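You operate a simulated robot arm through the tools that you are given. There is no shell and no other tool. Be economical: measure what you need, move in short steps, check, and stop when the job is done.

The job below is to be done with a simulated two-armed robot. You get a single attempt, and the scene is never put back.

TASK
Wipe up the spill on the right half of the wall bench with the rag there and put it back.

It is judged by the outcome, as a careful person would: the job done as asked, and still so three seconds after it is handed in. It fails if anything else is knocked over, pushed out of place, dropped, spilled or broken.

THE ROBOT
Two 6-joint arms with two-finger parallel grippers on one trunk, on a base that drives. Base frame: it is fixed to the floor where the robot stands at the start and does not move with it; the origin is under the middle of the robot, x ahead of it, y to its left, z up; the surface under the hand at the start is at about z = 80. Lengths are in cm, angles in rad, forces in N, time in s.
The left shoulder is at the start at [6, 14.1, 92.4], the right one opposite. With the tool pointing down near the work surface each hand reaches from about 30 to 70 cm from the robot's upright axis, wherever it stands, measured 20 degrees to its own side. Payload 3.43 kg a hand.
The TCP of each hand is the grasp point between the finger pads, 3 cm short of the fingertips. In the tool frame z runs along the fingers and y along their closing line. Largest opening 9.4 cm; finger width 2.8, thickness 1; the body of the gripper, 5 by 9.6 cm, starts 5.5 cm behind the TCP.
Orientation is that of the tool frame in the base frame, as a unit quaternion [w, x, y, z]. With the fingers straight down and closing along the base's y, the tool's x points along the base's -x, its y along +y and its z along -z.

THE INTERFACE
- The arms move only by the tool servo_tool. It takes "left_rows", "right_rows" or both (then of equal length, played together; a hand with none holds still); each is a list of rows, each a list of 7 numbers: the finger opening in cm, from 0 to 9.4, then the shift along the base's x, y, z in units of 20 mm (1.0 is 20 mm), then the turn, a rotation vector about the base's x, y, z in units of 5 degrees (1.0 is 5 degrees). In form: [[gripper, x, y, z, wx, wy, wz], ...]. A call has 1 to 10 rows; each row shifts and turns the commanded pose from where the row before left it. A call with a number of a shift or a turn outside -1 to 1 is refused whole. A row lasts 0.2 s, in which the tool goes at most 5 cm and 0.15 rad; a call with a longer step from one row to the next is refused whole, and so is a gripper value outside its range. Where a pose cannot be reached the arm comes as near as it can. A force on the tool above 40 N (or 10 N above the force at the start of the call, whichever is more), or a blocked arm, ends the call early, and 0.2 s more pass. Each finger travels about 15.3 cm/s and halts on what it meets, pressing with about 21 N; the grip force reading is that of the motor and also rises with nothing between the fingers. The clock runs only during rows and for 0.2 s after the last one: add rows that do not move to give the fingers time. It gives the time, the measured TCP pose, the force on the tool (base axes), the opening and the grip force at its end, in the units of the frame above (readings bear some noise), with the torque about the TCP (base axes, N m) and any sound that the robot's microphone picked up.
- Cameras (640 x 400 px; columns grow to the right, rows downward): "scene" is now at [13.08, -1.82, 151.78]; the picture's right is [-0.24, -0.97, -0.00], its down [-0.76, 0.19, -0.62] and it looks along [0.60, -0.15, -0.79] (base axes); focal length 266 px, centre (320, 200). "left" rides on the left gripper at [7.6, -1.4, -10.2] in its tool frame; the picture's right is [0.18, 0.98, 0.00], its down [-0.75, 0.14, -0.64] and it looks along [-0.63, 0.12, 0.77] (tool axes); focal length 243 px, centre (320, 200). "right" rides on the right gripper at [7.6, 1.4, -10.2] in its tool frame; the picture's right is [-0.18, 0.98, 0.00], its down [-0.75, -0.14, -0.64] and it looks along [-0.63, -0.12, 0.77] (tool axes); focal length 243 px, centre (320, 200). There is no depth. A picture from a camera that has moved, and an enlarged one, comes with that camera's place and axes in the base frame and with its lens.
- capture(camera): a new picture of that camera. No time passes.
- lift_body(by): slides the trunk up (or, below 0, down) by that many cm; the arms and the scene camera ride with it, the base frame stays. It gives what a move gives, with no picture.
- roll_base(legs): drives the robot by 1 to 6 legs, each [ahead, left, turn to the left] in cm, cm and rad, along the robot's own axes; the way and the turn of a leg run together, so that a leg with both is an arc; at most 150 cm and 3.142 rad a leg. The arms and the cameras ride along, it lands a little off, and it stops where it bumps. It gives what a move gives.
- turn_head(pan, tilt): turns the head with the scene camera to pan (to the left, within 1.501 rad either way) and tilt (down, from -0.506 to 1.204), counted from straight ahead of the robot. It gives what a move gives.
- inspect(camera, box): a new picture of the part [left, top, right, bottom] of that camera's present view, enlarged. No time passes.
- finish_job(): hands the job in; it is judged then, once.

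Go step by step. Nothing tells you exact positions but the pictures and the camera data: compare them with the known pose of the tool, close in by small moves and look again before you grip or let go. The budget is 120 turns and 108 pictures, counting those below and the enlarged ones. Unless the task says otherwise, let go and move clear before handing in, and close with one line.

The tools are called after "Request:" as name(argument=value, ...) on one line, values as JSON. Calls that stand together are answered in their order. servo_tool: Moves the arms, as the interface text tells. Its arguments: {"type":"object","properties":{"left_rows":{"type":"array","items":{"type":"array","items":{"type":"number"}}},"right_rows":{"type":"array","items":{"type":"array","items":{"type":"number"}}}},"required":[]} The other tools are called the same way: lift_body (by) slides the trunk up or down; roll_base (legs) drives the base; turn_head (pan, tilt) turns the head that bears the scene camera; capture (camera) takes a picture; inspect (camera, box) takes an enlarged picture of a part of a camera's view; finish_job () hands the job in.

At the start:

```text
clock: 0.0
left_position: [41.15, 15.9, 104.3]
left_tcp_rot: [0.0, 0.002, 1.0, -0.001]
left_force: [-0.7, 1.0, -0.3]
left_ft_torque: [0.0, 0.0, 0.01]
left_width: 9.38
left_finger_force: 0.0
right_position: [44.31, -30.52, 104.66]
right_tcp_rot: [0.0, 0.002, 1.0, 0.0]
right_force: [-0.2, -0.2, 0.1]
right_ft_torque: [-0.01, -0.01, -0.01]
right_width: 9.4
right_finger_force: 0.1
trunk travel left (down, up): [-50.0, 9.0]
robot x, y, heading: [0.18, -0.14, 0.0]
head pan, tilt: [-0.241, 0.904]
```

scene: 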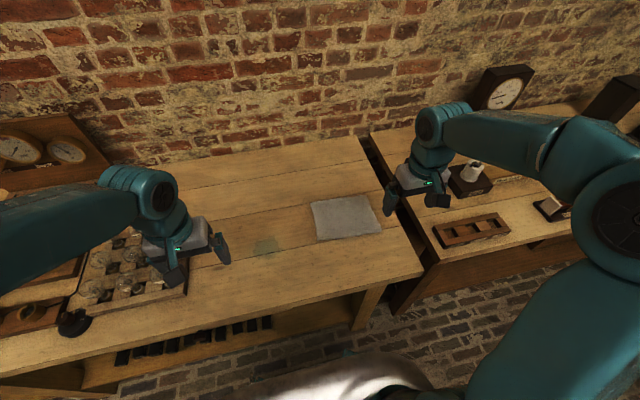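
right: 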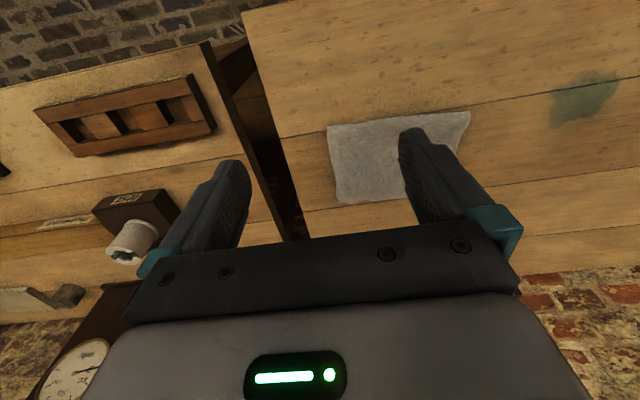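
left: 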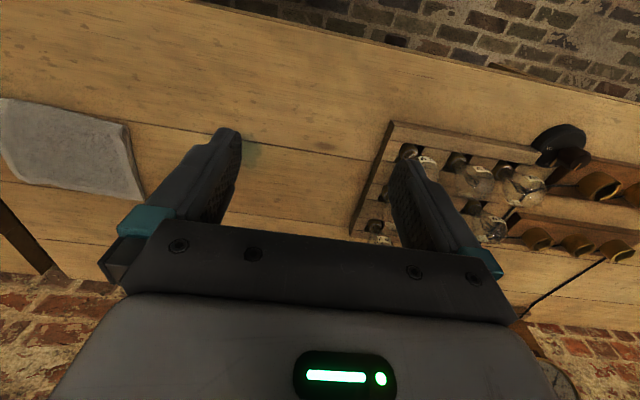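

I see a grey rag at about (58, -21) and a faint greenish spill at about (55, 4) on the bench by the wall. I'll take closer looks first.

Request:
inspect(camera="scene", box=[200, 160, 440, 310])

Request:
inspect(camera="right", box=[300, 40, 640, 252])

Request:
inspect(camera="scene", box=[0, 160, 240, 310])

```text
2.67 times, centred on (320, 235) of scene
camera zoom: at [13.08, -1.82, 151.78], right [-0.24, -0.97, 0.0], down [-0.76, 0.19, -0.62], along [0.6, -0.15, -0.79], focal length 710 px, centre (320, 107)
```

zoom: 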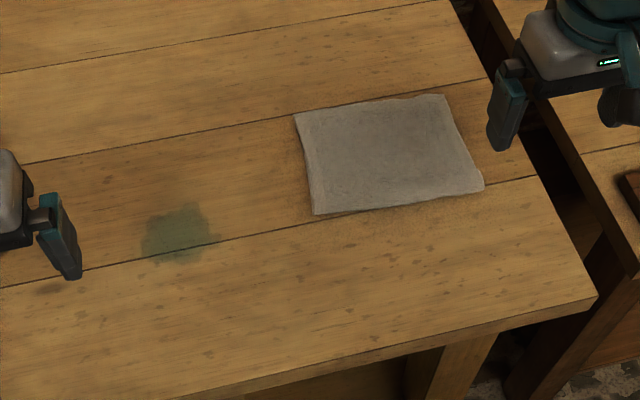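

```text
1.88 times, centred on (470, 146) of right
camera zoom: at [36.61, -28.96, 114.78], right [0.19, 0.98, 0.0], down [0.75, -0.14, 0.64], along [0.63, -0.12, -0.77], focal length 457 px, centre (38, 302)
```

zoom: 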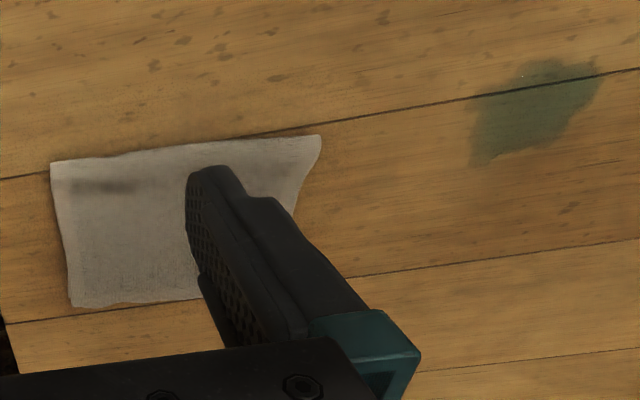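

```text
2.67 times, centred on (120, 235) of scene
camera zoom: at [13.08, -1.82, 151.78], right [-0.24, -0.97, 0.0], down [-0.76, 0.19, -0.62], along [0.6, -0.15, -0.79], focal length 710 px, centre (853, 107)
```

zoom: 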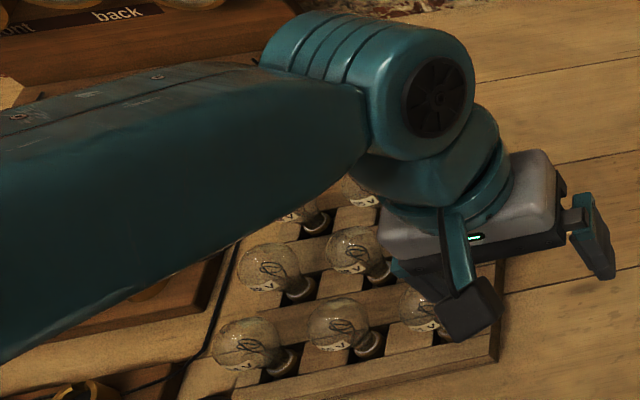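

The rag spans about x 51–67, y -31..-11, and the spill about x 50–58, y 0–9. I'll move the left hand up and aside, bring the right hand over the rag, and look.

Request:
servo_tool(right_rows=[[9.4, 0.9, 0.55, 0, 0, 0, 0], [9.4, 0.9, 0.55, 0, 0, 0, 0], [9.4, 0.9, 0.55, 0, 0, 0, 0], [9.4, 0.9, 0.55, -0.5, 0, 0, 0], [9.4, 0.9, 0.55, -0.5, 0, 0, 0], [9.4, 0.9, 0.55, -0.5, 0, 0, 0], [9.4, 0.9, 0.55, -0.5, 0, 0, 0], [9.4, 0.9, 0.55, -0.5, 0, 0, 0]], left_rows=[[9.4, -0.3, 0.5, 0.8, 0, 0, 0], [9.4, -0.3, 0.5, 0.8, 0, 0, 0], [9.4, -0.3, 0.5, 0.8, 0, 0, 0], [9.4, -0.3, 0.5, 0.8, 0, 0, 0], [9.4, -0.3, 0.5, 0.8, 0, 0, 0], [9.4, 0, 0.5, 0, 0, 0, 0], [9.4, 0, 0.5, 0, 0, 0, 0], [9.4, 0, 0.5, 0, 0, 0, 0]])

Request:
capture(camera="right")

Request:
capture(camera="scene")

```text
clock: 1.8
left_position: [38.29, 24.1, 112.22]
left_tcp_rot: [-0.002, 0.002, 1.0, 0.0]
left_force: [1.0, 0.4, -0.5]
left_ft_torque: [-0.02, 0.0, 0.01]
left_width: 9.41
left_finger_force: 0.1
right_position: [58.62, -21.49, 99.54]
right_tcp_rot: [-0.001, 0.002, 1.0, 0.0]
right_force: [0.0, 0.2, 0.0]
right_ft_torque: [0.01, 0.01, -0.03]
right_width: 9.42
right_finger_force: 0.1
trunk travel left (down, up): [-50.0, 9.0]
robot x, y, heading: [-0.02, 0.33, 0.003]
head pan, tilt: [-0.241, 0.904]
```

```text
101 pictures are left
camera right: at [51.04, -19.95, 109.75], right [0.19, 0.98, 0.0], down [0.75, -0.14, 0.64], along [0.63, -0.12, -0.77], focal length 243 px, centre (320, 200)
```

right: 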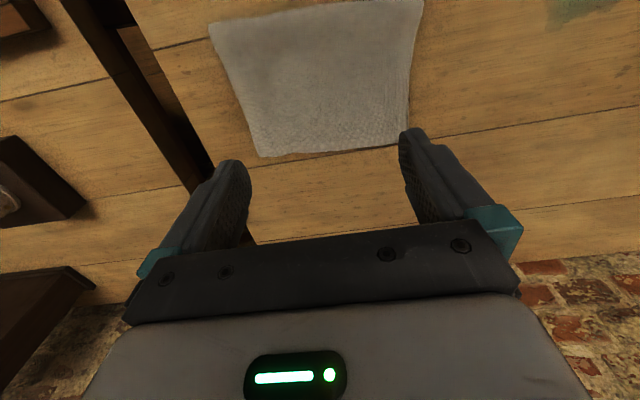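

```text
100 pictures are left
camera scene: at [13.23, -1.72, 151.77], right [-0.24, -0.97, 0.0], down [-0.76, 0.19, -0.62], along [0.6, -0.15, -0.79], focal length 266 px, centre (320, 200)
```

scene: 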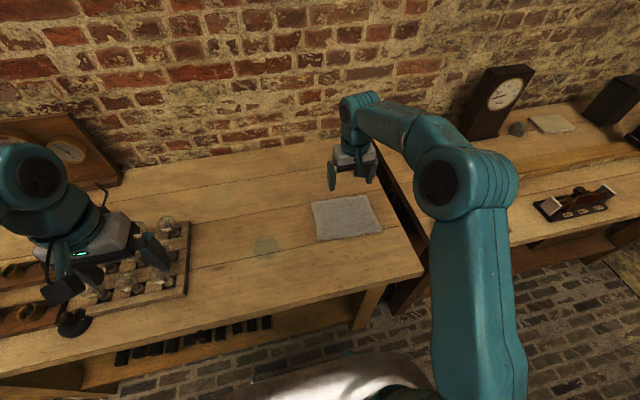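

The rag and a spill are clear here, but there seems to be another cloth on the right-hand bench. I'll look around with the head to be sure which is meant.

Request:
turn_head(pan=-1.0, tilt=0.7)

Request:
capture(camera="scene")

Request:
turn_head(pan=0.8, tilt=0.7)

Request:
capture(camera="scene")

```text
clock: 2.9
left_position: [38.15, 23.96, 112.18]
left_tcp_rot: [0.0, 0.002, 1.0, 0.0]
left_force: [-0.3, 0.2, -0.1]
left_ft_torque: [0.01, -0.01, 0.03]
left_width: 9.39
left_finger_force: 0.1
right_position: [58.48, -21.53, 99.61]
right_tcp_rot: [0.0, 0.002, 1.0, -0.001]
right_force: [-0.6, -0.1, -0.4]
right_ft_torque: [-0.01, 0.01, -0.02]
right_width: 9.36
right_finger_force: 0.1
trunk travel left (down, up): [-50.0, 9.0]
robot x, y, heading: [0.07, 0.41, 0.001]
head pan, tilt: [-1.0, 0.7]
```

```text
99 pictures are left
camera scene: at [10.35, -7.21, 153.42], right [-0.84, -0.54, 0.0], down [-0.35, 0.54, -0.76], along [0.41, -0.64, -0.64], focal length 266 px, centre (320, 200)
```

scene: 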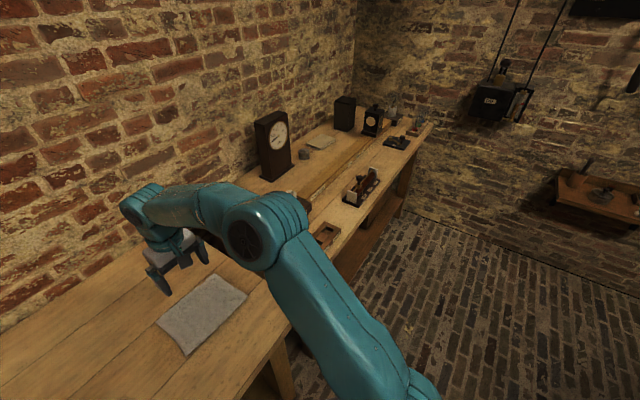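

```text
clock: 4.7
left_position: [38.17, 24.08, 112.12]
left_tcp_rot: [-0.001, 0.002, 1.0, 0.0]
left_force: [0.6, -0.7, -0.3]
left_ft_torque: [-0.05, 0.02, 0.03]
left_width: 9.4
left_finger_force: 0.1
right_position: [58.5, -21.4, 99.65]
right_tcp_rot: [0.0, 0.001, 1.0, 0.0]
right_force: [-0.1, 0.2, 0.9]
right_ft_torque: [0.0, 0.0, -0.04]
right_width: 9.41
right_finger_force: 0.1
trunk travel left (down, up): [-50.0, 9.0]
robot x, y, heading: [0.44, -0.04, 0.005]
head pan, tilt: [0.799, 0.7]
```

```text
98 pictures are left
camera scene: at [11.74, 6.06, 153.42], right [0.72, -0.7, 0.0], down [-0.45, -0.46, -0.76], along [0.53, 0.55, -0.64], focal length 266 px, centre (320, 200)
```

scene: 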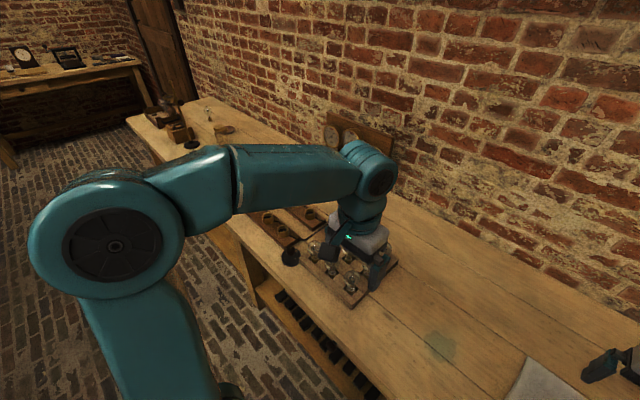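

Only this bench matches: the rag and spill are both on its right half. I'll bring the head back and lower the right hand over the rag's middle.

Request:
turn_head(pan=-0.24, tilt=0.95)

Request:
servo_tool(right_rows=[[5, 0.3, 0, -1, 0, 0, 0], [5, 0, 0, -1, 0, 0, 0], [5, 0, 0, -1, 0, 0, 0], [5, 0, 0, -1, 0, 0, 0], [5, 0, 0, -1, 0, 0, 0], [5, 0, 0, -1, 0, 0, 0], [5, 0, 0, -0.5, 0, 0, 0], [5, 0, 0, 0, 0, 0, 0]])

Request:
capture(camera="right")

Request:
capture(camera="scene")

```text
clock: 6.0
left_position: [38.1, 24.02, 112.27]
left_tcp_rot: [0.0, 0.002, 1.0, 0.0]
left_force: [0.7, 0.6, 0.0]
left_ft_torque: [-0.01, 0.01, 0.02]
left_width: 9.41
left_finger_force: 0.1
right_position: [58.53, -21.54, 99.54]
right_tcp_rot: [0.0, 0.001, 1.0, 0.0]
right_force: [0.0, 0.2, 0.1]
right_ft_torque: [-0.05, 0.01, -0.03]
right_width: 9.39
right_finger_force: 0.1
trunk travel left (down, up): [-50.0, 9.0]
robot x, y, heading: [-0.04, 0.32, -0.002]
head pan, tilt: [-0.241, 0.949]
```

```text
clock: 7.8
left_position: [38.12, 23.93, 112.2]
left_tcp_rot: [-0.001, 0.002, 1.0, -0.001]
left_force: [-0.6, -0.4, 1.1]
left_ft_torque: [-0.03, 0.01, 0.02]
left_width: 9.38
left_finger_force: 0.0
right_position: [59.02, -21.49, 86.53]
right_tcp_rot: [0.0, 0.001, 1.0, -0.001]
right_force: [-0.3, 0.4, 0.4]
right_ft_torque: [0.01, 0.03, -0.01]
right_width: 4.98
right_finger_force: 0.1
trunk travel left (down, up): [-50.0, 9.0]
robot x, y, heading: [0.18, -0.15, 0.001]
head pan, tilt: [-0.241, 0.949]
```

```text
97 pictures are left
camera right: at [51.41, -20.06, 96.85], right [0.19, 0.98, 0.0], down [0.75, -0.14, 0.64], along [0.63, -0.12, -0.77], focal length 243 px, centre (320, 200)
```

right: 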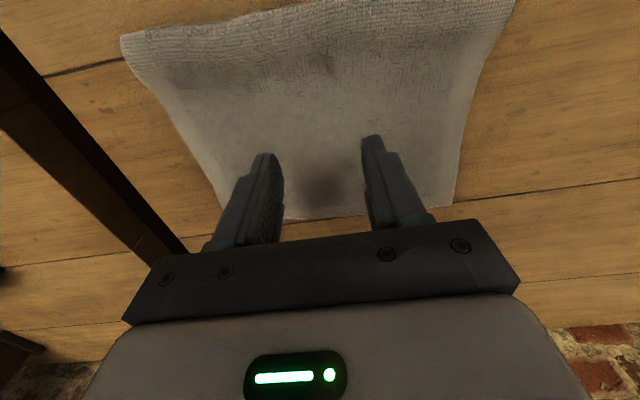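

```text
96 pictures are left
camera scene: at [12.88, -1.75, 151.44], right [-0.24, -0.97, 0.0], down [-0.79, 0.19, -0.58], along [0.57, -0.14, -0.81], focal length 266 px, centre (320, 200)
```

scene: 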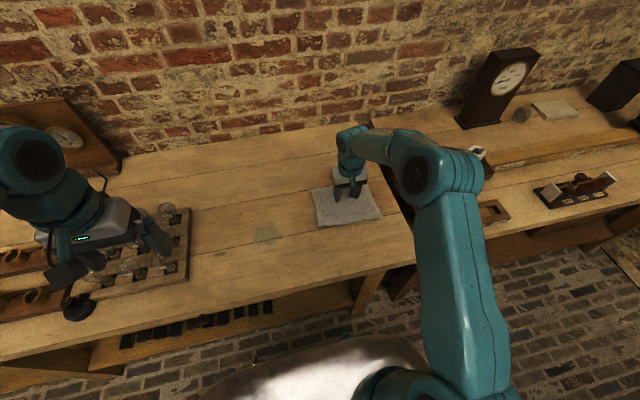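

The hand sits above the rag's middle, which is thin and flat. I'll go down gently until contact.

Request:
servo_tool(right_rows=[[5, 0, 0, -0.5, 0, 0, 0], [5, 0, 0, -0.25, 0, 0, 0], [5, 0, 0, -0.25, 0, 0, 0], [5, 0, 0, -0.25, 0, 0, 0], [5, 0, 0, 0, 0, 0, 0]])

```text
clock: 9.0
left_position: [38.2, 24.03, 112.17]
left_tcp_rot: [0.0, 0.002, 1.0, -0.001]
left_force: [-0.5, -0.2, 1.0]
left_ft_torque: [-0.01, 0.01, 0.01]
left_width: 9.41
left_finger_force: 0.0
right_position: [59.07, -21.41, 84.26]
right_tcp_rot: [0.0, 0.002, 1.0, 0.0]
right_force: [-0.2, 0.5, -0.1]
right_ft_torque: [0.0, -0.01, -0.01]
right_width: 5.0
right_finger_force: 0.1
trunk travel left (down, up): [-50.0, 9.0]
robot x, y, heading: [-0.09, -0.05, -0.003]
head pan, tilt: [-0.241, 0.949]
```

Request:
servo_tool(right_rows=[[5, 0, 0, -0.2, 0, 0, 0], [5, 0, 0, -0.2, 0, 0, 0], [5, 0, 0, 0, 0, 0, 0]])

Request:
servo_tool(right_rows=[[5, 0, 0, -0.1, 0, 0, 0], [5, 0, 0, 0, 0, 0, 0]])

Request:
capture(camera="right")

```text
clock: 9.8
left_position: [38.04, 24.05, 112.28]
left_tcp_rot: [0.001, 0.002, 1.0, -0.001]
left_force: [-0.8, 0.0, -0.2]
left_ft_torque: [0.0, 0.02, 0.02]
left_width: 9.39
left_finger_force: 0.2
right_position: [59.04, -21.47, 83.58]
right_tcp_rot: [0.002, 0.002, 1.0, 0.0]
right_force: [-3.5, 1.5, 17.9]
right_ft_torque: [0.05, 0.13, -0.01]
right_width: 5.0
right_finger_force: 0.1
trunk travel left (down, up): [-50.0, 9.0]
robot x, y, heading: [0.3, -0.22, -0.002]
head pan, tilt: [-0.241, 0.949]
```

```text
clock: 10.4
left_position: [38.02, 24.03, 112.28]
left_tcp_rot: [0.002, 0.001, 1.0, -0.001]
left_force: [0.1, 0.7, 0.4]
left_ft_torque: [-0.01, -0.02, -0.02]
left_width: 9.43
left_finger_force: 0.2
right_position: [59.15, -21.43, 83.42]
right_tcp_rot: [0.004, 0.002, 1.0, -0.001]
right_force: [0.8, 1.0, 37.0]
right_ft_torque: [0.14, 0.02, -0.03]
right_width: 5.0
right_finger_force: 0.1
trunk travel left (down, up): [-50.0, 9.0]
robot x, y, heading: [-0.11, 0.28, 0.001]
head pan, tilt: [-0.241, 0.949]
```

```text
95 pictures are left
camera right: at [51.42, -20.03, 93.62], right [0.19, 0.98, 0.0], down [0.75, -0.14, 0.65], along [0.64, -0.12, -0.76], focal length 243 px, centre (320, 200)
```

right: 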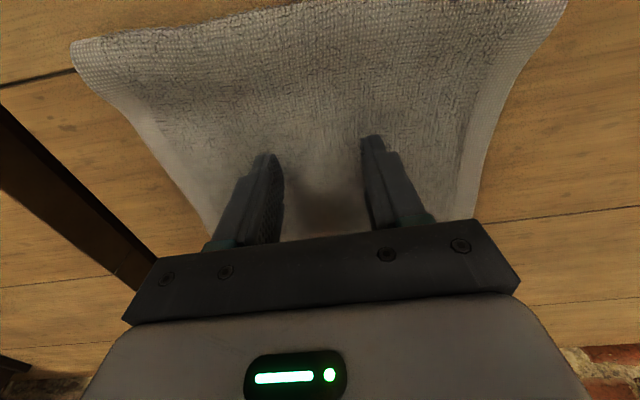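

Contact at TCP z of about 83.6. I'll ease the pressure and test whether the rag slides with the fingers, moving 2 cm toward the spill.

Request:
servo_tool(right_rows=[[5, 0, 0, 0.08, 0, 0, 0], [5, 0, 0.25, 0, 0, 0, 0], [5, 0, 0.25, 0, 0, 0, 0], [5, 0, 0.25, 0, 0, 0, 0], [5, 0, 0.25, 0, 0, 0, 0], [5, 0, 0.5, 0, 0, 0, 0], [5, 0, 0.5, 0, 0, 0, 0]])

Request:
capture(camera="right")

```text
clock: 12.0
left_position: [37.94, 24.18, 112.21]
left_tcp_rot: [0.002, 0.001, 1.0, 0.0]
left_force: [0.3, 0.5, 0.1]
left_ft_torque: [-0.01, 0.04, -0.06]
left_width: 9.41
left_finger_force: 0.1
right_position: [59.16, -17.59, 83.55]
right_tcp_rot: [0.002, 0.002, 1.0, 0.0]
right_force: [-1.7, -9.0, 28.2]
right_ft_torque: [-0.23, 0.04, 0.04]
right_width: 4.93
right_finger_force: 0.1
trunk travel left (down, up): [-50.0, 9.0]
robot x, y, heading: [0.2, 0.2, -0.0]
head pan, tilt: [-0.241, 0.949]
```

```text
94 pictures are left
camera right: at [51.51, -16.15, 93.67], right [0.19, 0.98, 0.0], down [0.75, -0.14, 0.64], along [0.63, -0.12, -0.76], focal length 243 px, centre (320, 200)
```

right: 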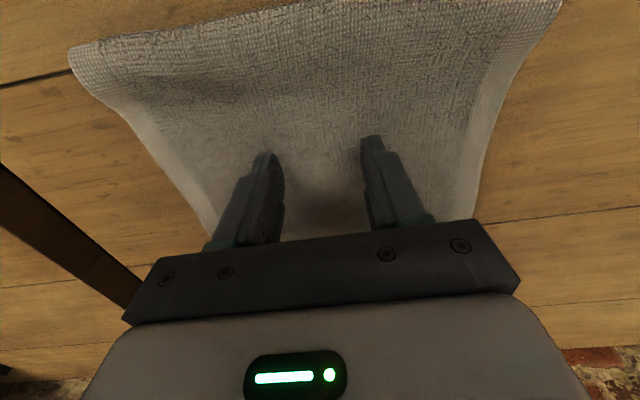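

The rag slides perfectly with the fingers. I'll continue dragging toward the spill.

Request:
servo_tool(right_rows=[[5, -0.1, 0.5, 0, 0, 0, 0], [5, -0.15, 0.5, 0, 0, 0, 0], [5, -0.2, 0.5, 0, 0, 0, 0], [5, -0.2, 0.5, 0, 0, 0, 0], [5, -0.2, 0.5, 0, 0, 0, 0], [5, -0.2, 0.5, 0, 0, 0, 0], [5, -0.2, 0.5, 0, 0, 0, 0], [5, -0.2, 0.5, 0, 0, 0, 0], [5, -0.2, 0.5, 0, 0, 0, 0], [5, -0.2, 0.5, 0, 0, 0, 0]])

Request:
capture(camera="right")

Request:
capture(camera="scene")

```text
clock: 14.2
left_position: [38.0, 23.97, 112.36]
left_tcp_rot: [0.0, 0.002, 1.0, 0.0]
left_force: [1.4, 0.0, 0.6]
left_ft_torque: [-0.01, 0.02, 0.01]
left_width: 9.4
left_finger_force: 0.1
right_position: [55.35, -7.58, 83.46]
right_tcp_rot: [0.003, 0.002, 1.0, 0.0]
right_force: [3.0, -9.6, 34.2]
right_ft_torque: [-0.31, -0.08, -0.01]
right_width: 4.95
right_finger_force: 0.2
trunk travel left (down, up): [-50.0, 9.0]
robot x, y, heading: [-0.0, -0.11, 0.002]
head pan, tilt: [-0.241, 0.949]
```

```text
93 pictures are left
camera right: at [47.71, -6.13, 93.65], right [0.19, 0.98, 0.0], down [0.75, -0.14, 0.65], along [0.63, -0.12, -0.76], focal length 243 px, centre (320, 200)
```

right: 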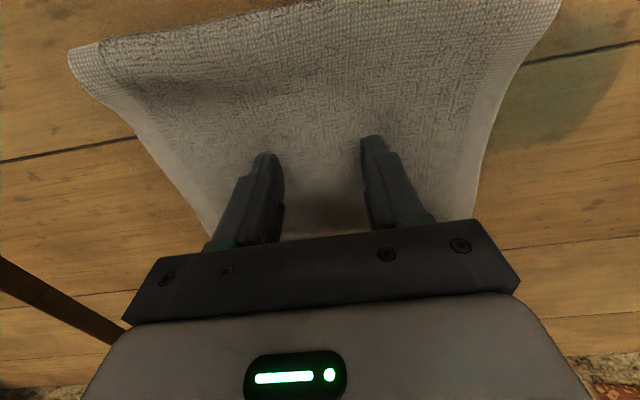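

```text
92 pictures are left
camera scene: at [12.55, -1.8, 151.49], right [-0.24, -0.97, 0.0], down [-0.79, 0.19, -0.58], along [0.57, -0.14, -0.81], focal length 266 px, centre (320, 200)
```

scene: 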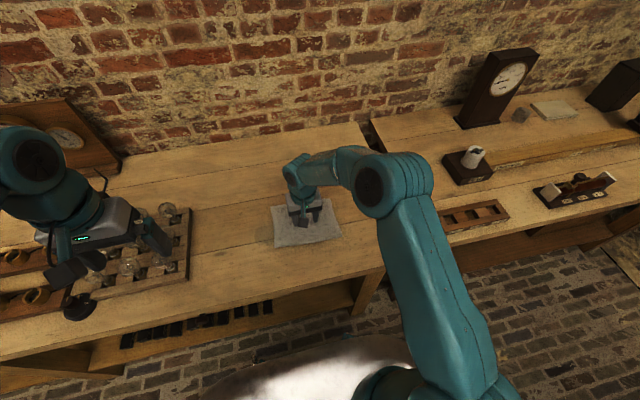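

Half way; the spill lies just left of the rag. I'll ease the pressure slightly and go on over the spill.

Request:
servo_tool(right_rows=[[5, -0.05, 0.5, 0.04, 0, 0, 0], [5, -0.1, 0.65, 0, 0, 0, 0], [5, -0.1, 0.65, 0, 0, 0, 0], [5, -0.1, 0.65, 0, 0, 0, 0], [5, -0.1, 0.65, 0, 0, 0, 0], [5, -0.1, 0.65, 0, 0, 0, 0], [5, -0.1, 0.65, 0, 0, 0, 0], [5, 0, 0.65, 0, 0, 0, 0], [5, 0, 0.65, 0, 0, 0, 0], [5, 0, 0.65, 0, 0, 0, 0]])

Request:
capture(camera="right")

Request:
capture(camera="scene")

```text
clock: 16.4
left_position: [37.83, 24.03, 112.4]
left_tcp_rot: [0.0, 0.002, 1.0, 0.0]
left_force: [-0.4, -1.0, 0.0]
left_ft_torque: [0.04, 0.04, 0.01]
left_width: 9.4
left_finger_force: 0.0
right_position: [54.2, 5.11, 83.5]
right_tcp_rot: [0.003, 0.003, 1.0, 0.001]
right_force: [-0.4, -10.8, 34.8]
right_ft_torque: [-0.37, 0.02, 0.05]
right_width: 4.96
right_finger_force: 0.0
trunk travel left (down, up): [-50.0, 9.0]
robot x, y, heading: [-0.19, -0.02, 0.001]
head pan, tilt: [-0.241, 0.949]
```

```text
91 pictures are left
camera right: at [46.45, 6.55, 93.65], right [0.19, 0.98, 0.0], down [0.75, -0.15, 0.65], along [0.64, -0.12, -0.76], focal length 243 px, centre (320, 200)
```

right: 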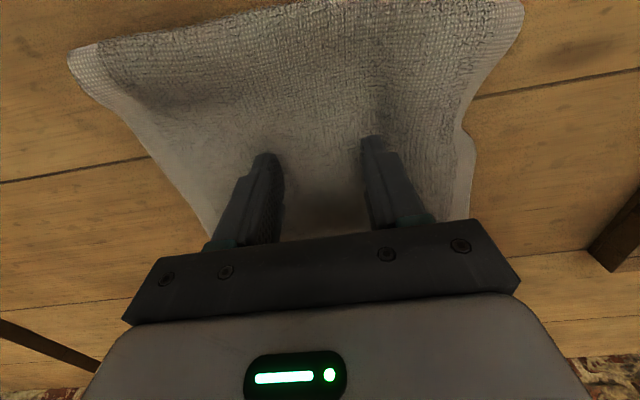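

```text
90 pictures are left
camera scene: at [12.5, -1.88, 151.49], right [-0.24, -0.97, 0.0], down [-0.79, 0.19, -0.58], along [0.57, -0.14, -0.81], focal length 266 px, centre (320, 200)
```

scene: 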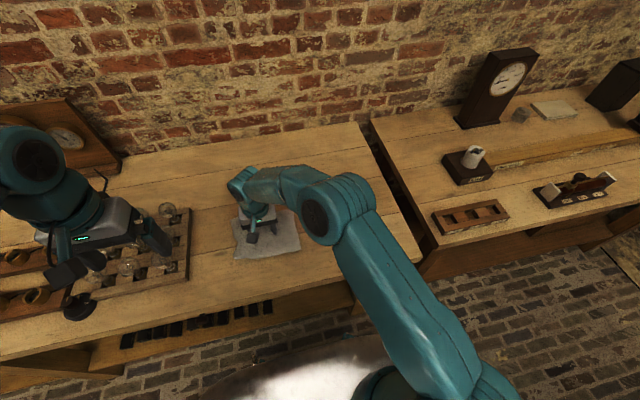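

The rag now covers the spill. I'll rub back and forth over its area while keeping contact.

Request:
servo_tool(right_rows=[[5, 0.6, 0, 0.05, 0, 0, 0], [5, 0.6, 0, 0, 0, 0, 0], [5, 0.3, -0.6, 0, 0, 0, 0], [5, -0.8, 0, 0, 0, 0, 0], [5, -0.8, 0, 0, 0, 0, 0], [5, -0.8, 0, 0, 0, 0, 0], [5, -0.6, 0.5, 0, 0, 0, 0], [5, 0.2, 0.8, 0, 0, 0, 0], [5, 0.8, 0.6, 0, 0, 0, 0], [5, 0.8, 0.2, 0, 0, 0, 0]])

Request:
servo_tool(right_rows=[[5, 0.8, 0, 0, 0, 0, 0], [5, 0.3, -0.8, 0, 0, 0, 0], [5, -0.2, -0.8, 0, 0, 0, 0], [5, -0.2, -0.8, 0, 0, 0, 0], [5, -0.6, -0.5, 0, 0, 0, 0], [5, -0.6, 0, 0, 0, 0, 0], [5, -0.4, 0.8, 0, 0, 0, 0], [5, 0, 0.8, 0, 0, 0, 0], [5, 0, 0.8, 0, 0, 0, 0], [5, 0.3, 0, 0, 0, 0, 0]])

Request:
capture(camera="right")

Request:
capture(camera="scene")

```text
clock: 18.6
left_position: [38.09, 23.96, 112.28]
left_tcp_rot: [0.0, 0.002, 1.0, 0.0]
left_force: [0.0, -0.1, -0.4]
left_ft_torque: [0.01, -0.01, 0.02]
left_width: 9.4
left_finger_force: 0.1
right_position: [54.97, 8.07, 83.46]
right_tcp_rot: [0.001, 0.003, 1.0, 0.001]
right_force: [-5.8, 1.2, 18.3]
right_ft_torque: [0.0, 0.17, -0.01]
right_width: 4.97
right_finger_force: 0.1
trunk travel left (down, up): [-50.0, 9.0]
robot x, y, heading: [-0.12, 0.29, -0.004]
head pan, tilt: [-0.241, 0.949]
```

```text
clock: 20.8
left_position: [37.91, 24.12, 112.35]
left_tcp_rot: [0.002, 0.002, 1.0, 0.0]
left_force: [0.7, 0.7, 0.6]
left_ft_torque: [0.03, 0.02, 0.0]
left_width: 9.4
left_finger_force: 0.1
right_position: [53.35, 7.36, 83.53]
right_tcp_rot: [0.001, 0.002, 1.0, 0.001]
right_force: [-8.8, -0.7, 30.9]
right_ft_torque: [-0.04, 0.34, -0.02]
right_width: 4.99
right_finger_force: 0.0
trunk travel left (down, up): [-50.0, 9.0]
robot x, y, heading: [-0.02, 0.18, 0.001]
head pan, tilt: [-0.241, 0.949]
```

```text
89 pictures are left
camera right: at [45.76, 8.67, 93.69], right [0.19, 0.98, 0.0], down [0.75, -0.14, 0.64], along [0.63, -0.12, -0.77], focal length 243 px, centre (320, 200)
```

right: 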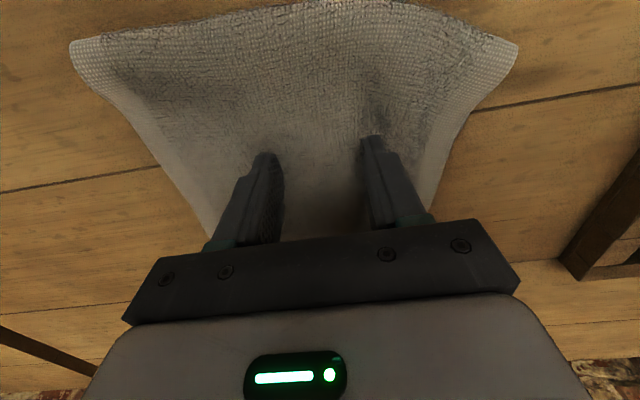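

```text
88 pictures are left
camera scene: at [12.5, -1.77, 151.48], right [-0.24, -0.97, 0.0], down [-0.79, 0.19, -0.58], along [0.57, -0.14, -0.81], focal length 266 px, centre (320, 200)
```

scene: 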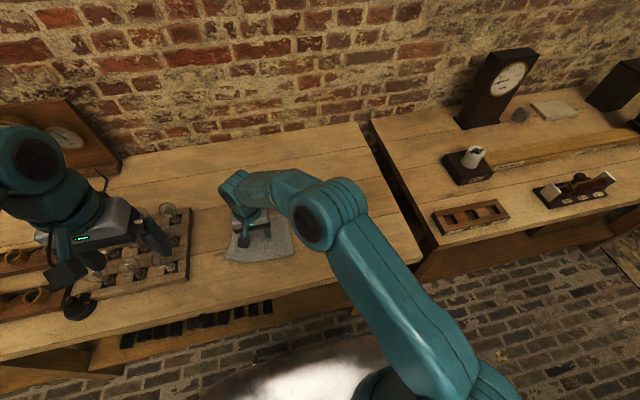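

Rubbed well; now I'll drag back toward the right to uncover and check the spill area.

Request:
servo_tool(right_rows=[[5, 0.4, -0.6, 0, 0, 0, 0], [5, 0.4, -0.6, 0, 0, 0, 0], [5, 0.1, -0.65, 0, 0, 0, 0], [5, 0, -0.65, 0, 0, 0, 0], [5, 0, -0.65, 0, 0, 0, 0], [5, 0, -0.65, 0, 0, 0, 0], [5, 0, -0.65, 0, 0, 0, 0], [5, 0, -0.65, 0, 0, 0, 0], [5, 0, -0.65, 0, 0, 0, 0], [5, 0, -0.65, 0, 0, 0, 0]])

Request:
servo_tool(right_rows=[[5, 0.1, -0.5, 0, 0, 0, 0], [5, 0.1, -0.5, 0, 0, 0, 0], [5, 0.1, -0.5, 0, 0, 0, 0]])

Request:
inspect(camera="scene", box=[180, 160, 420, 310])

Request:
capture(camera="right")

```text
clock: 23.0
left_position: [38.01, 24.07, 112.16]
left_tcp_rot: [0.0, 0.001, 1.0, -0.001]
left_force: [-0.1, 0.5, 0.5]
left_ft_torque: [0.01, -0.01, 0.01]
left_width: 9.4
left_finger_force: 0.1
right_position: [55.35, -5.49, 83.57]
right_tcp_rot: [0.0, 0.002, 1.0, 0.0]
right_force: [0.2, 6.5, 20.0]
right_ft_torque: [0.18, 0.03, -0.01]
right_width: 5.01
right_finger_force: 0.0
trunk travel left (down, up): [-50.0, 9.0]
robot x, y, heading: [-0.41, -0.21, 0.001]
head pan, tilt: [-0.241, 0.949]
```

```text
clock: 23.8
left_position: [38.08, 24.03, 112.27]
left_tcp_rot: [0.001, 0.001, 1.0, -0.001]
left_force: [0.5, -0.2, 0.3]
left_ft_torque: [0.04, 0.04, -0.02]
left_width: 9.42
left_finger_force: 0.1
right_position: [55.84, -8.68, 83.45]
right_tcp_rot: [0.002, 0.002, 1.0, 0.0]
right_force: [0.1, 6.4, 22.3]
right_ft_torque: [0.27, 0.03, -0.03]
right_width: 4.98
right_finger_force: 0.0
trunk travel left (down, up): [-50.0, 9.0]
robot x, y, heading: [-0.23, 0.08, -0.002]
head pan, tilt: [-0.241, 0.949]
```

```text
2.67 times, centred on (300, 235) of scene
camera zoom: at [12.63, -1.71, 151.47], right [-0.24, -0.97, 0.0], down [-0.79, 0.19, -0.58], along [0.57, -0.14, -0.81], focal length 710 px, centre (373, 107)
```

zoom: 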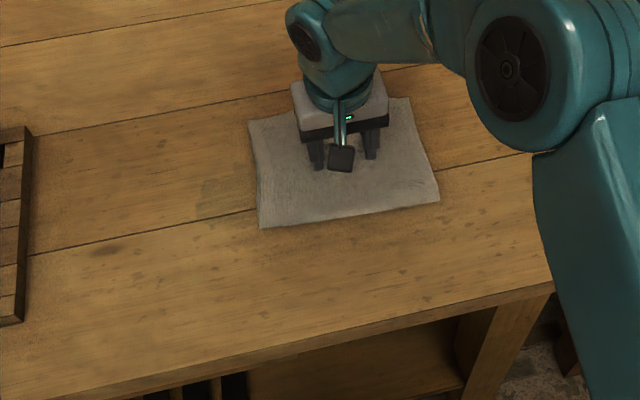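

```text
86 pictures are left
camera right: at [48.34, -7.29, 93.7], right [0.19, 0.98, 0.0], down [0.75, -0.14, 0.64], along [0.63, -0.12, -0.77], focal length 243 px, centre (320, 200)
```

right: 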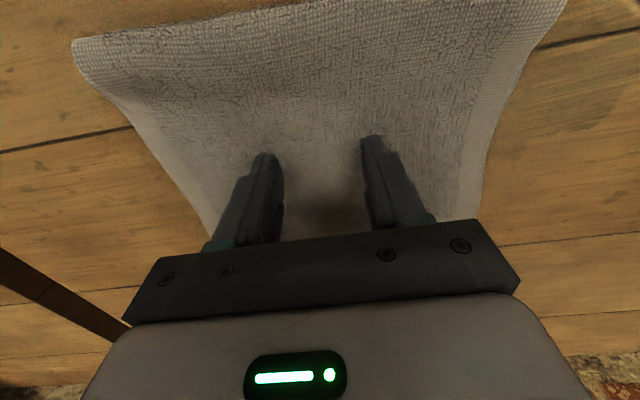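

Most of the spill is gone, but a faint residue remains around (55, 5). I'll go back for more strokes.

Request:
servo_tool(right_rows=[[5, 0, 0.6, -0.02, 0, 0, 0], [5, 0, 0.7, 0, 0, 0, 0], [5, 0, 0.7, 0, 0, 0, 0], [5, 0, 0.7, 0, 0, 0, 0], [5, 0, 0.7, 0, 0, 0, 0], [5, 0, 0.7, 0, 0, 0, 0], [5, 0, 0.7, 0, 0, 0, 0], [5, 0, 0.7, 0, 0, 0, 0], [5, 0, 0.7, 0, 0, 0, 0], [5, 0, 0.6, 0, 0, 0, 0]])

Request:
servo_tool(right_rows=[[5, -0.7, 0.3, 0, 0, 0, 0], [5, -0.7, 0.2, 0, 0, 0, 0], [5, -0.5, -0.4, 0, 0, 0, 0], [5, 0.7, -0.3, 0, 0, 0, 0], [5, 0.7, 0, 0, 0, 0, 0], [5, 0.7, 0, 0, 0, 0, 0], [5, 0.4, -0.5, 0, 0, 0, 0], [5, -0.7, -0.3, 0, 0, 0, 0], [5, -0.7, 0, 0, 0, 0, 0], [5, -0.5, 0, 0, 0, 0, 0]])

Request:
servo_tool(right_rows=[[5, 0.2, 0.7, 0, 0, 0, 0], [5, 0.2, 0.7, 0, 0, 0, 0], [5, 0.2, 0.7, 0, 0, 0, 0], [5, 0.3, 0.5, 0, 0, 0, 0], [5, 0.3, -0.6, 0, 0, 0, 0], [5, 0.2, -0.7, 0, 0, 0, 0], [5, 0, -0.7, 0, 0, 0, 0], [5, 0, -0.7, 0, 0, 0, 0], [5, 0, -0.7, 0, 0, 0, 0], [5, 0, 0, 0, 0, 0, 0]])

Request:
capture(camera="right")

```text
clock: 26.0
left_position: [37.94, 23.99, 112.25]
left_tcp_rot: [0.001, 0.002, 1.0, 0.0]
left_force: [-0.3, -0.3, 0.2]
left_ft_torque: [0.0, -0.01, 0.02]
left_width: 9.39
left_finger_force: 0.1
right_position: [55.82, 4.63, 83.54]
right_tcp_rot: [0.002, 0.002, 1.0, 0.001]
right_force: [0.1, -6.7, 23.2]
right_ft_torque: [-0.23, -0.04, 0.03]
right_width: 4.94
right_finger_force: 0.0
trunk travel left (down, up): [-50.0, 9.0]
robot x, y, heading: [-0.2, -0.2, 0.0]
head pan, tilt: [-0.241, 0.949]
```

```text
clock: 28.2
left_position: [38.14, 23.98, 112.22]
left_tcp_rot: [0.0, 0.002, 1.0, 0.0]
left_force: [-0.5, -0.2, 0.2]
left_ft_torque: [-0.01, -0.02, 0.0]
left_width: 9.4
left_finger_force: 0.1
right_position: [53.28, 2.93, 83.57]
right_tcp_rot: [0.0, 0.002, 1.0, 0.0]
right_force: [3.8, 1.0, 11.3]
right_ft_torque: [0.03, -0.17, -0.04]
right_width: 4.98
right_finger_force: 0.1
trunk travel left (down, up): [-50.0, 9.0]
robot x, y, heading: [0.09, -0.14, 0.0]
head pan, tilt: [-0.241, 0.949]
```

```text
clock: 30.4
left_position: [38.08, 23.98, 112.31]
left_tcp_rot: [0.001, 0.001, 1.0, -0.001]
left_force: [0.0, -0.9, -0.5]
left_ft_torque: [0.0, 0.03, -0.01]
left_width: 9.4
left_finger_force: 0.1
right_position: [56.01, 1.27, 83.47]
right_tcp_rot: [0.002, 0.002, 1.0, 0.0]
right_force: [-0.1, 8.4, 27.3]
right_ft_torque: [0.29, 0.06, 0.02]
right_width: 5.0
right_finger_force: 0.1
trunk travel left (down, up): [-50.0, 9.0]
robot x, y, heading: [-0.06, -0.16, 0.0]
head pan, tilt: [-0.241, 0.949]
```

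```text
85 pictures are left
camera right: at [48.34, 2.7, 93.68], right [0.19, 0.98, 0.0], down [0.75, -0.14, 0.64], along [0.63, -0.12, -0.76], focal length 243 px, centre (320, 200)
```

right: 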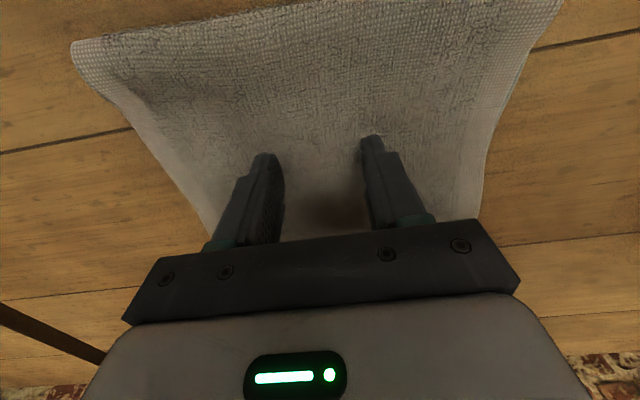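

Rubbing went well. I'll drag back about 11 cm to uncover the area and check again.

Request:
servo_tool(right_rows=[[5, 0, -0.6, 0, 0, 0, 0], [5, 0, -0.7, 0, 0, 0, 0], [5, 0, -0.7, 0, 0, 0, 0], [5, 0, -0.7, 0, 0, 0, 0], [5, 0, -0.7, 0, 0, 0, 0], [5, 0, -0.7, 0, 0, 0, 0], [5, 0, -0.7, 0, 0, 0, 0], [5, 0, -0.7, 0, 0, 0, 0], [5, 0, 0, 0, 0, 0, 0]])

Request:
inspect(camera="scene", box=[200, 190, 300, 252])

Request:
capture(camera="right")

```text
clock: 32.4
left_position: [38.09, 24.11, 112.29]
left_tcp_rot: [0.001, 0.001, 1.0, -0.001]
left_force: [-0.7, -0.7, 0.3]
left_ft_torque: [-0.01, -0.01, 0.01]
left_width: 9.4
left_finger_force: 0.0
right_position: [56.09, -9.47, 83.61]
right_tcp_rot: [0.0, 0.001, 1.0, 0.0]
right_force: [-0.2, 4.9, 15.3]
right_ft_torque: [0.14, 0.01, 0.0]
right_width: 5.02
right_finger_force: 0.1
trunk travel left (down, up): [-50.0, 9.0]
robot x, y, heading: [-0.11, -0.05, -0.002]
head pan, tilt: [-0.241, 0.949]
```

```text
6.40 times, centred on (250, 221) of scene
camera zoom: at [12.71, -1.64, 151.46], right [-0.24, -0.97, 0.0], down [-0.79, 0.19, -0.58], along [0.57, -0.14, -0.81], focal length 1705 px, centre (768, 66)
```

zoom: 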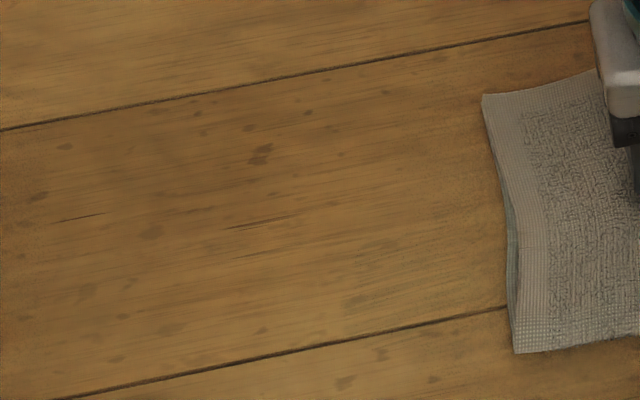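

```text
83 pictures are left
camera right: at [48.48, -8.15, 93.74], right [0.19, 0.98, 0.0], down [0.75, -0.14, 0.64], along [0.63, -0.12, -0.77], focal length 243 px, centre (320, 200)
```

right: 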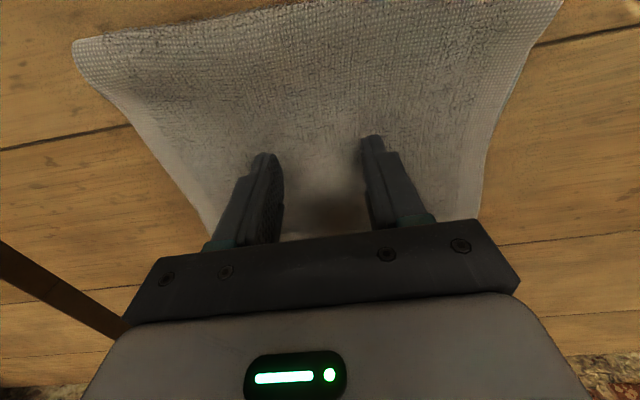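

The spill is gone, and the rag still sits under the fingers as at the start. Now I'll drag it back to its place at (59.1, -21.4).

Request:
servo_tool(right_rows=[[5, 0.17, -0.66, -0.03, 0, 0, 0], [5, 0.17, -0.66, 0, 0, 0, 0], [5, 0.17, -0.66, 0, 0, 0, 0], [5, 0.17, -0.66, 0, 0, 0, 0], [5, 0.17, -0.66, 0, 0, 0, 0], [5, 0.17, -0.66, 0, 0, 0, 0], [5, 0.17, -0.66, 0, 0, 0, 0], [5, 0.17, -0.66, 0, 0, 0, 0], [5, 0.17, -0.68, 0, 0, 0, 0], [5, 0, 0, 0, 0, 0, 0]])

Request:
inspect(camera="scene", box=[200, 145, 440, 295])

Request:
capture(camera="right")

```text
clock: 34.6
left_position: [37.91, 24.11, 112.27]
left_tcp_rot: [0.002, 0.002, 1.0, -0.001]
left_force: [-0.2, 0.5, 0.0]
left_ft_torque: [-0.03, 0.02, 0.02]
left_width: 9.41
left_finger_force: 0.1
right_position: [58.94, -21.52, 83.58]
right_tcp_rot: [0.002, 0.002, 1.0, -0.001]
right_force: [-2.1, 9.9, 31.4]
right_ft_torque: [0.35, 0.13, -0.03]
right_width: 5.01
right_finger_force: 0.0
trunk travel left (down, up): [-50.0, 9.0]
robot x, y, heading: [0.17, -0.08, -0.001]
head pan, tilt: [-0.241, 0.949]
```

```text
2.67 times, centred on (320, 220) of scene
camera zoom: at [12.5, -1.51, 151.49], right [-0.24, -0.97, 0.0], down [-0.79, 0.19, -0.58], along [0.57, -0.14, -0.81], focal length 710 px, centre (320, 147)
```

zoom: 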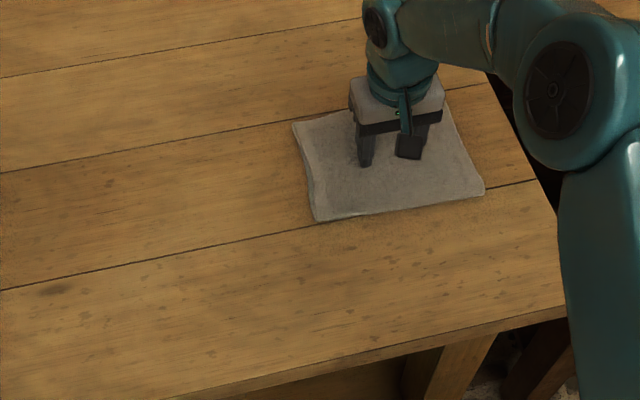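

```text
81 pictures are left
camera right: at [51.31, -20.08, 93.66], right [0.19, 0.98, 0.0], down [0.75, -0.14, 0.65], along [0.63, -0.12, -0.76], focal length 243 px, centre (320, 200)
```

right: 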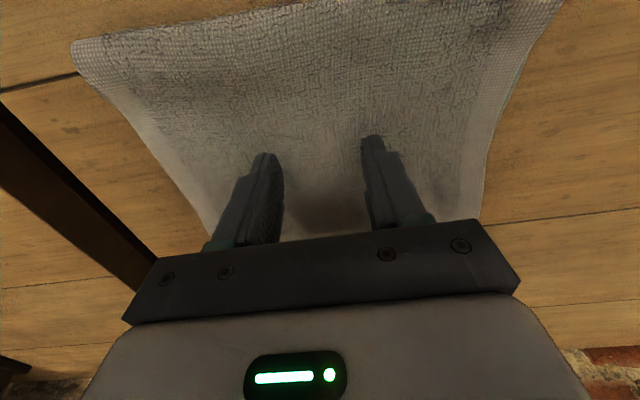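

The rag is back where it lay. I'll lift the hand straight up, move back to its start pose, and check.

Request:
servo_tool(right_rows=[[5, 0, 0, 0.2, 0, 0, 0], [5, 0, 0, 0.5, 0, 0, 0], [5, 0, 0, 1, 0, 0, 0], [5, 0, 0, 1, 0, 0, 0], [5, 0, 0, 1, 0, 0, 0], [5, 0, 0, 1, 0, 0, 0], [5, 0, 0, 1, 0, 0, 0], [5, 0, 0, 1, 0, 0, 0], [5, 0, 0, 1, 0, 0, 0], [5, 0, 0, 1, 0, 0, 0]])

Request:
servo_tool(right_rows=[[5, -0.9, -0.6, 0.3, 0, 0, 0], [5, -0.9, -0.6, 0.3, 0, 0, 0], [5, -0.9, -0.6, 0.3, 0, 0, 0], [5, -0.9, -0.6, 0.3, 0, 0, 0], [5, -0.9, -0.6, 0, 0, 0, 0], [5, -0.9, -0.6, 0, 0, 0, 0], [5, -0.9, -0.6, 0, 0, 0, 0], [5, -0.9, -0.6, 0, 0, 0, 0]])

Request:
turn_head(pan=-0.241, tilt=0.904)

Request:
capture(camera="scene")

Request:
inspect(camera="scene", box=[200, 160, 440, 310])

Request:
capture(camera="right")

```text
clock: 36.8
left_position: [38.09, 23.96, 112.27]
left_tcp_rot: [0.001, 0.001, 1.0, 0.0]
left_force: [-0.5, 0.1, -0.2]
left_ft_torque: [0.04, -0.03, -0.02]
left_width: 9.41
left_finger_force: 0.0
right_position: [59.19, -21.68, 100.8]
right_tcp_rot: [0.0, 0.002, 1.0, 0.0]
right_force: [-0.1, 0.3, 0.4]
right_ft_torque: [-0.01, 0.01, 0.02]
right_width: 4.99
right_finger_force: 0.1
trunk travel left (down, up): [-50.0, 9.0]
robot x, y, heading: [0.29, 0.27, 0.002]
head pan, tilt: [-0.241, 0.949]
```

```text
clock: 38.6
left_position: [38.14, 23.98, 112.27]
left_tcp_rot: [0.001, 0.002, 1.0, 0.0]
left_force: [-0.3, 0.4, 0.6]
left_ft_torque: [0.02, 0.0, 0.0]
left_width: 9.38
left_finger_force: 0.1
right_position: [44.8, -31.4, 103.11]
right_tcp_rot: [0.0, 0.001, 1.0, 0.0]
right_force: [-0.6, 0.0, -0.9]
right_ft_torque: [0.01, 0.0, 0.02]
right_width: 5.03
right_finger_force: 0.1
trunk travel left (down, up): [-50.0, 9.0]
robot x, y, heading: [-0.08, 0.22, -0.001]
head pan, tilt: [-0.241, 0.949]
```

```text
clock: 39.2
left_position: [38.16, 24.14, 112.21]
left_tcp_rot: [0.0, 0.002, 1.0, -0.001]
left_force: [0.5, -0.1, 0.1]
left_ft_torque: [0.01, -0.01, 0.01]
left_width: 9.38
left_finger_force: 0.0
right_position: [44.94, -31.26, 103.03]
right_tcp_rot: [0.0, 0.002, 1.0, 0.001]
right_force: [0.1, 0.3, 0.4]
right_ft_torque: [0.02, 0.0, -0.01]
right_width: 5.01
right_finger_force: 0.0
trunk travel left (down, up): [-50.0, 9.0]
robot x, y, heading: [0.1, -0.32, -0.004]
head pan, tilt: [-0.241, 0.904]
```

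```text
80 pictures are left
camera scene: at [13.14, -1.78, 151.78], right [-0.24, -0.97, 0.0], down [-0.76, 0.19, -0.62], along [0.6, -0.15, -0.79], focal length 266 px, centre (320, 200)
```

scene: 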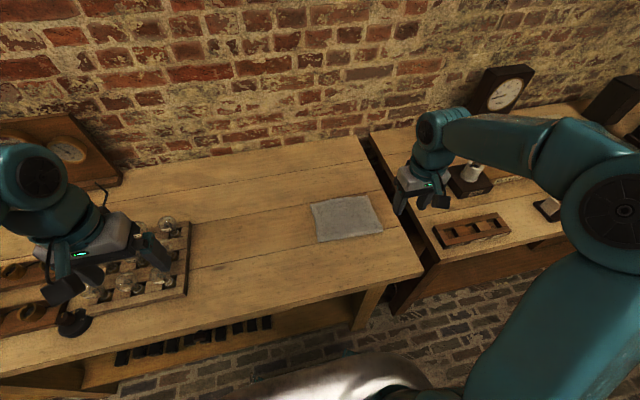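

```text
2.67 times, centred on (320, 235) of scene
camera zoom: at [13.14, -1.78, 151.78], right [-0.24, -0.97, 0.0], down [-0.76, 0.19, -0.62], along [0.6, -0.15, -0.79], focal length 710 px, centre (320, 107)
```

zoom: 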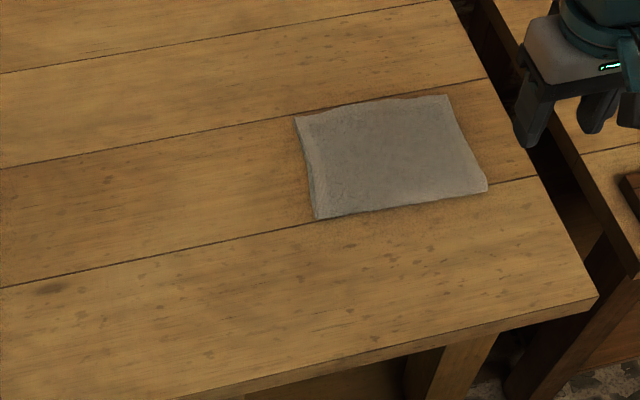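

```text
78 pictures are left
camera right: at [37.31, -29.87, 113.33], right [0.19, 0.98, 0.0], down [0.75, -0.14, 0.64], along [0.63, -0.12, -0.77], focal length 243 px, centre (320, 200)
```

right: 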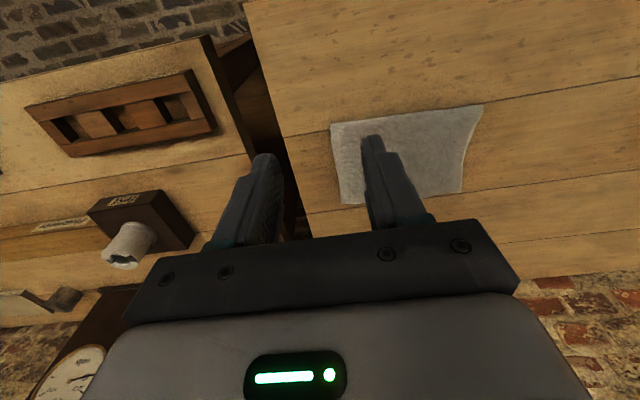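

The bench is clean, the rag lies flat in its original place, and both hands are clear. Handing in.

Request:
finish_job()

```text
The job is handed in.
```

The spill is wiped up, the rag is back flat where it was to within about half a centimetre, and nothing else was touched.
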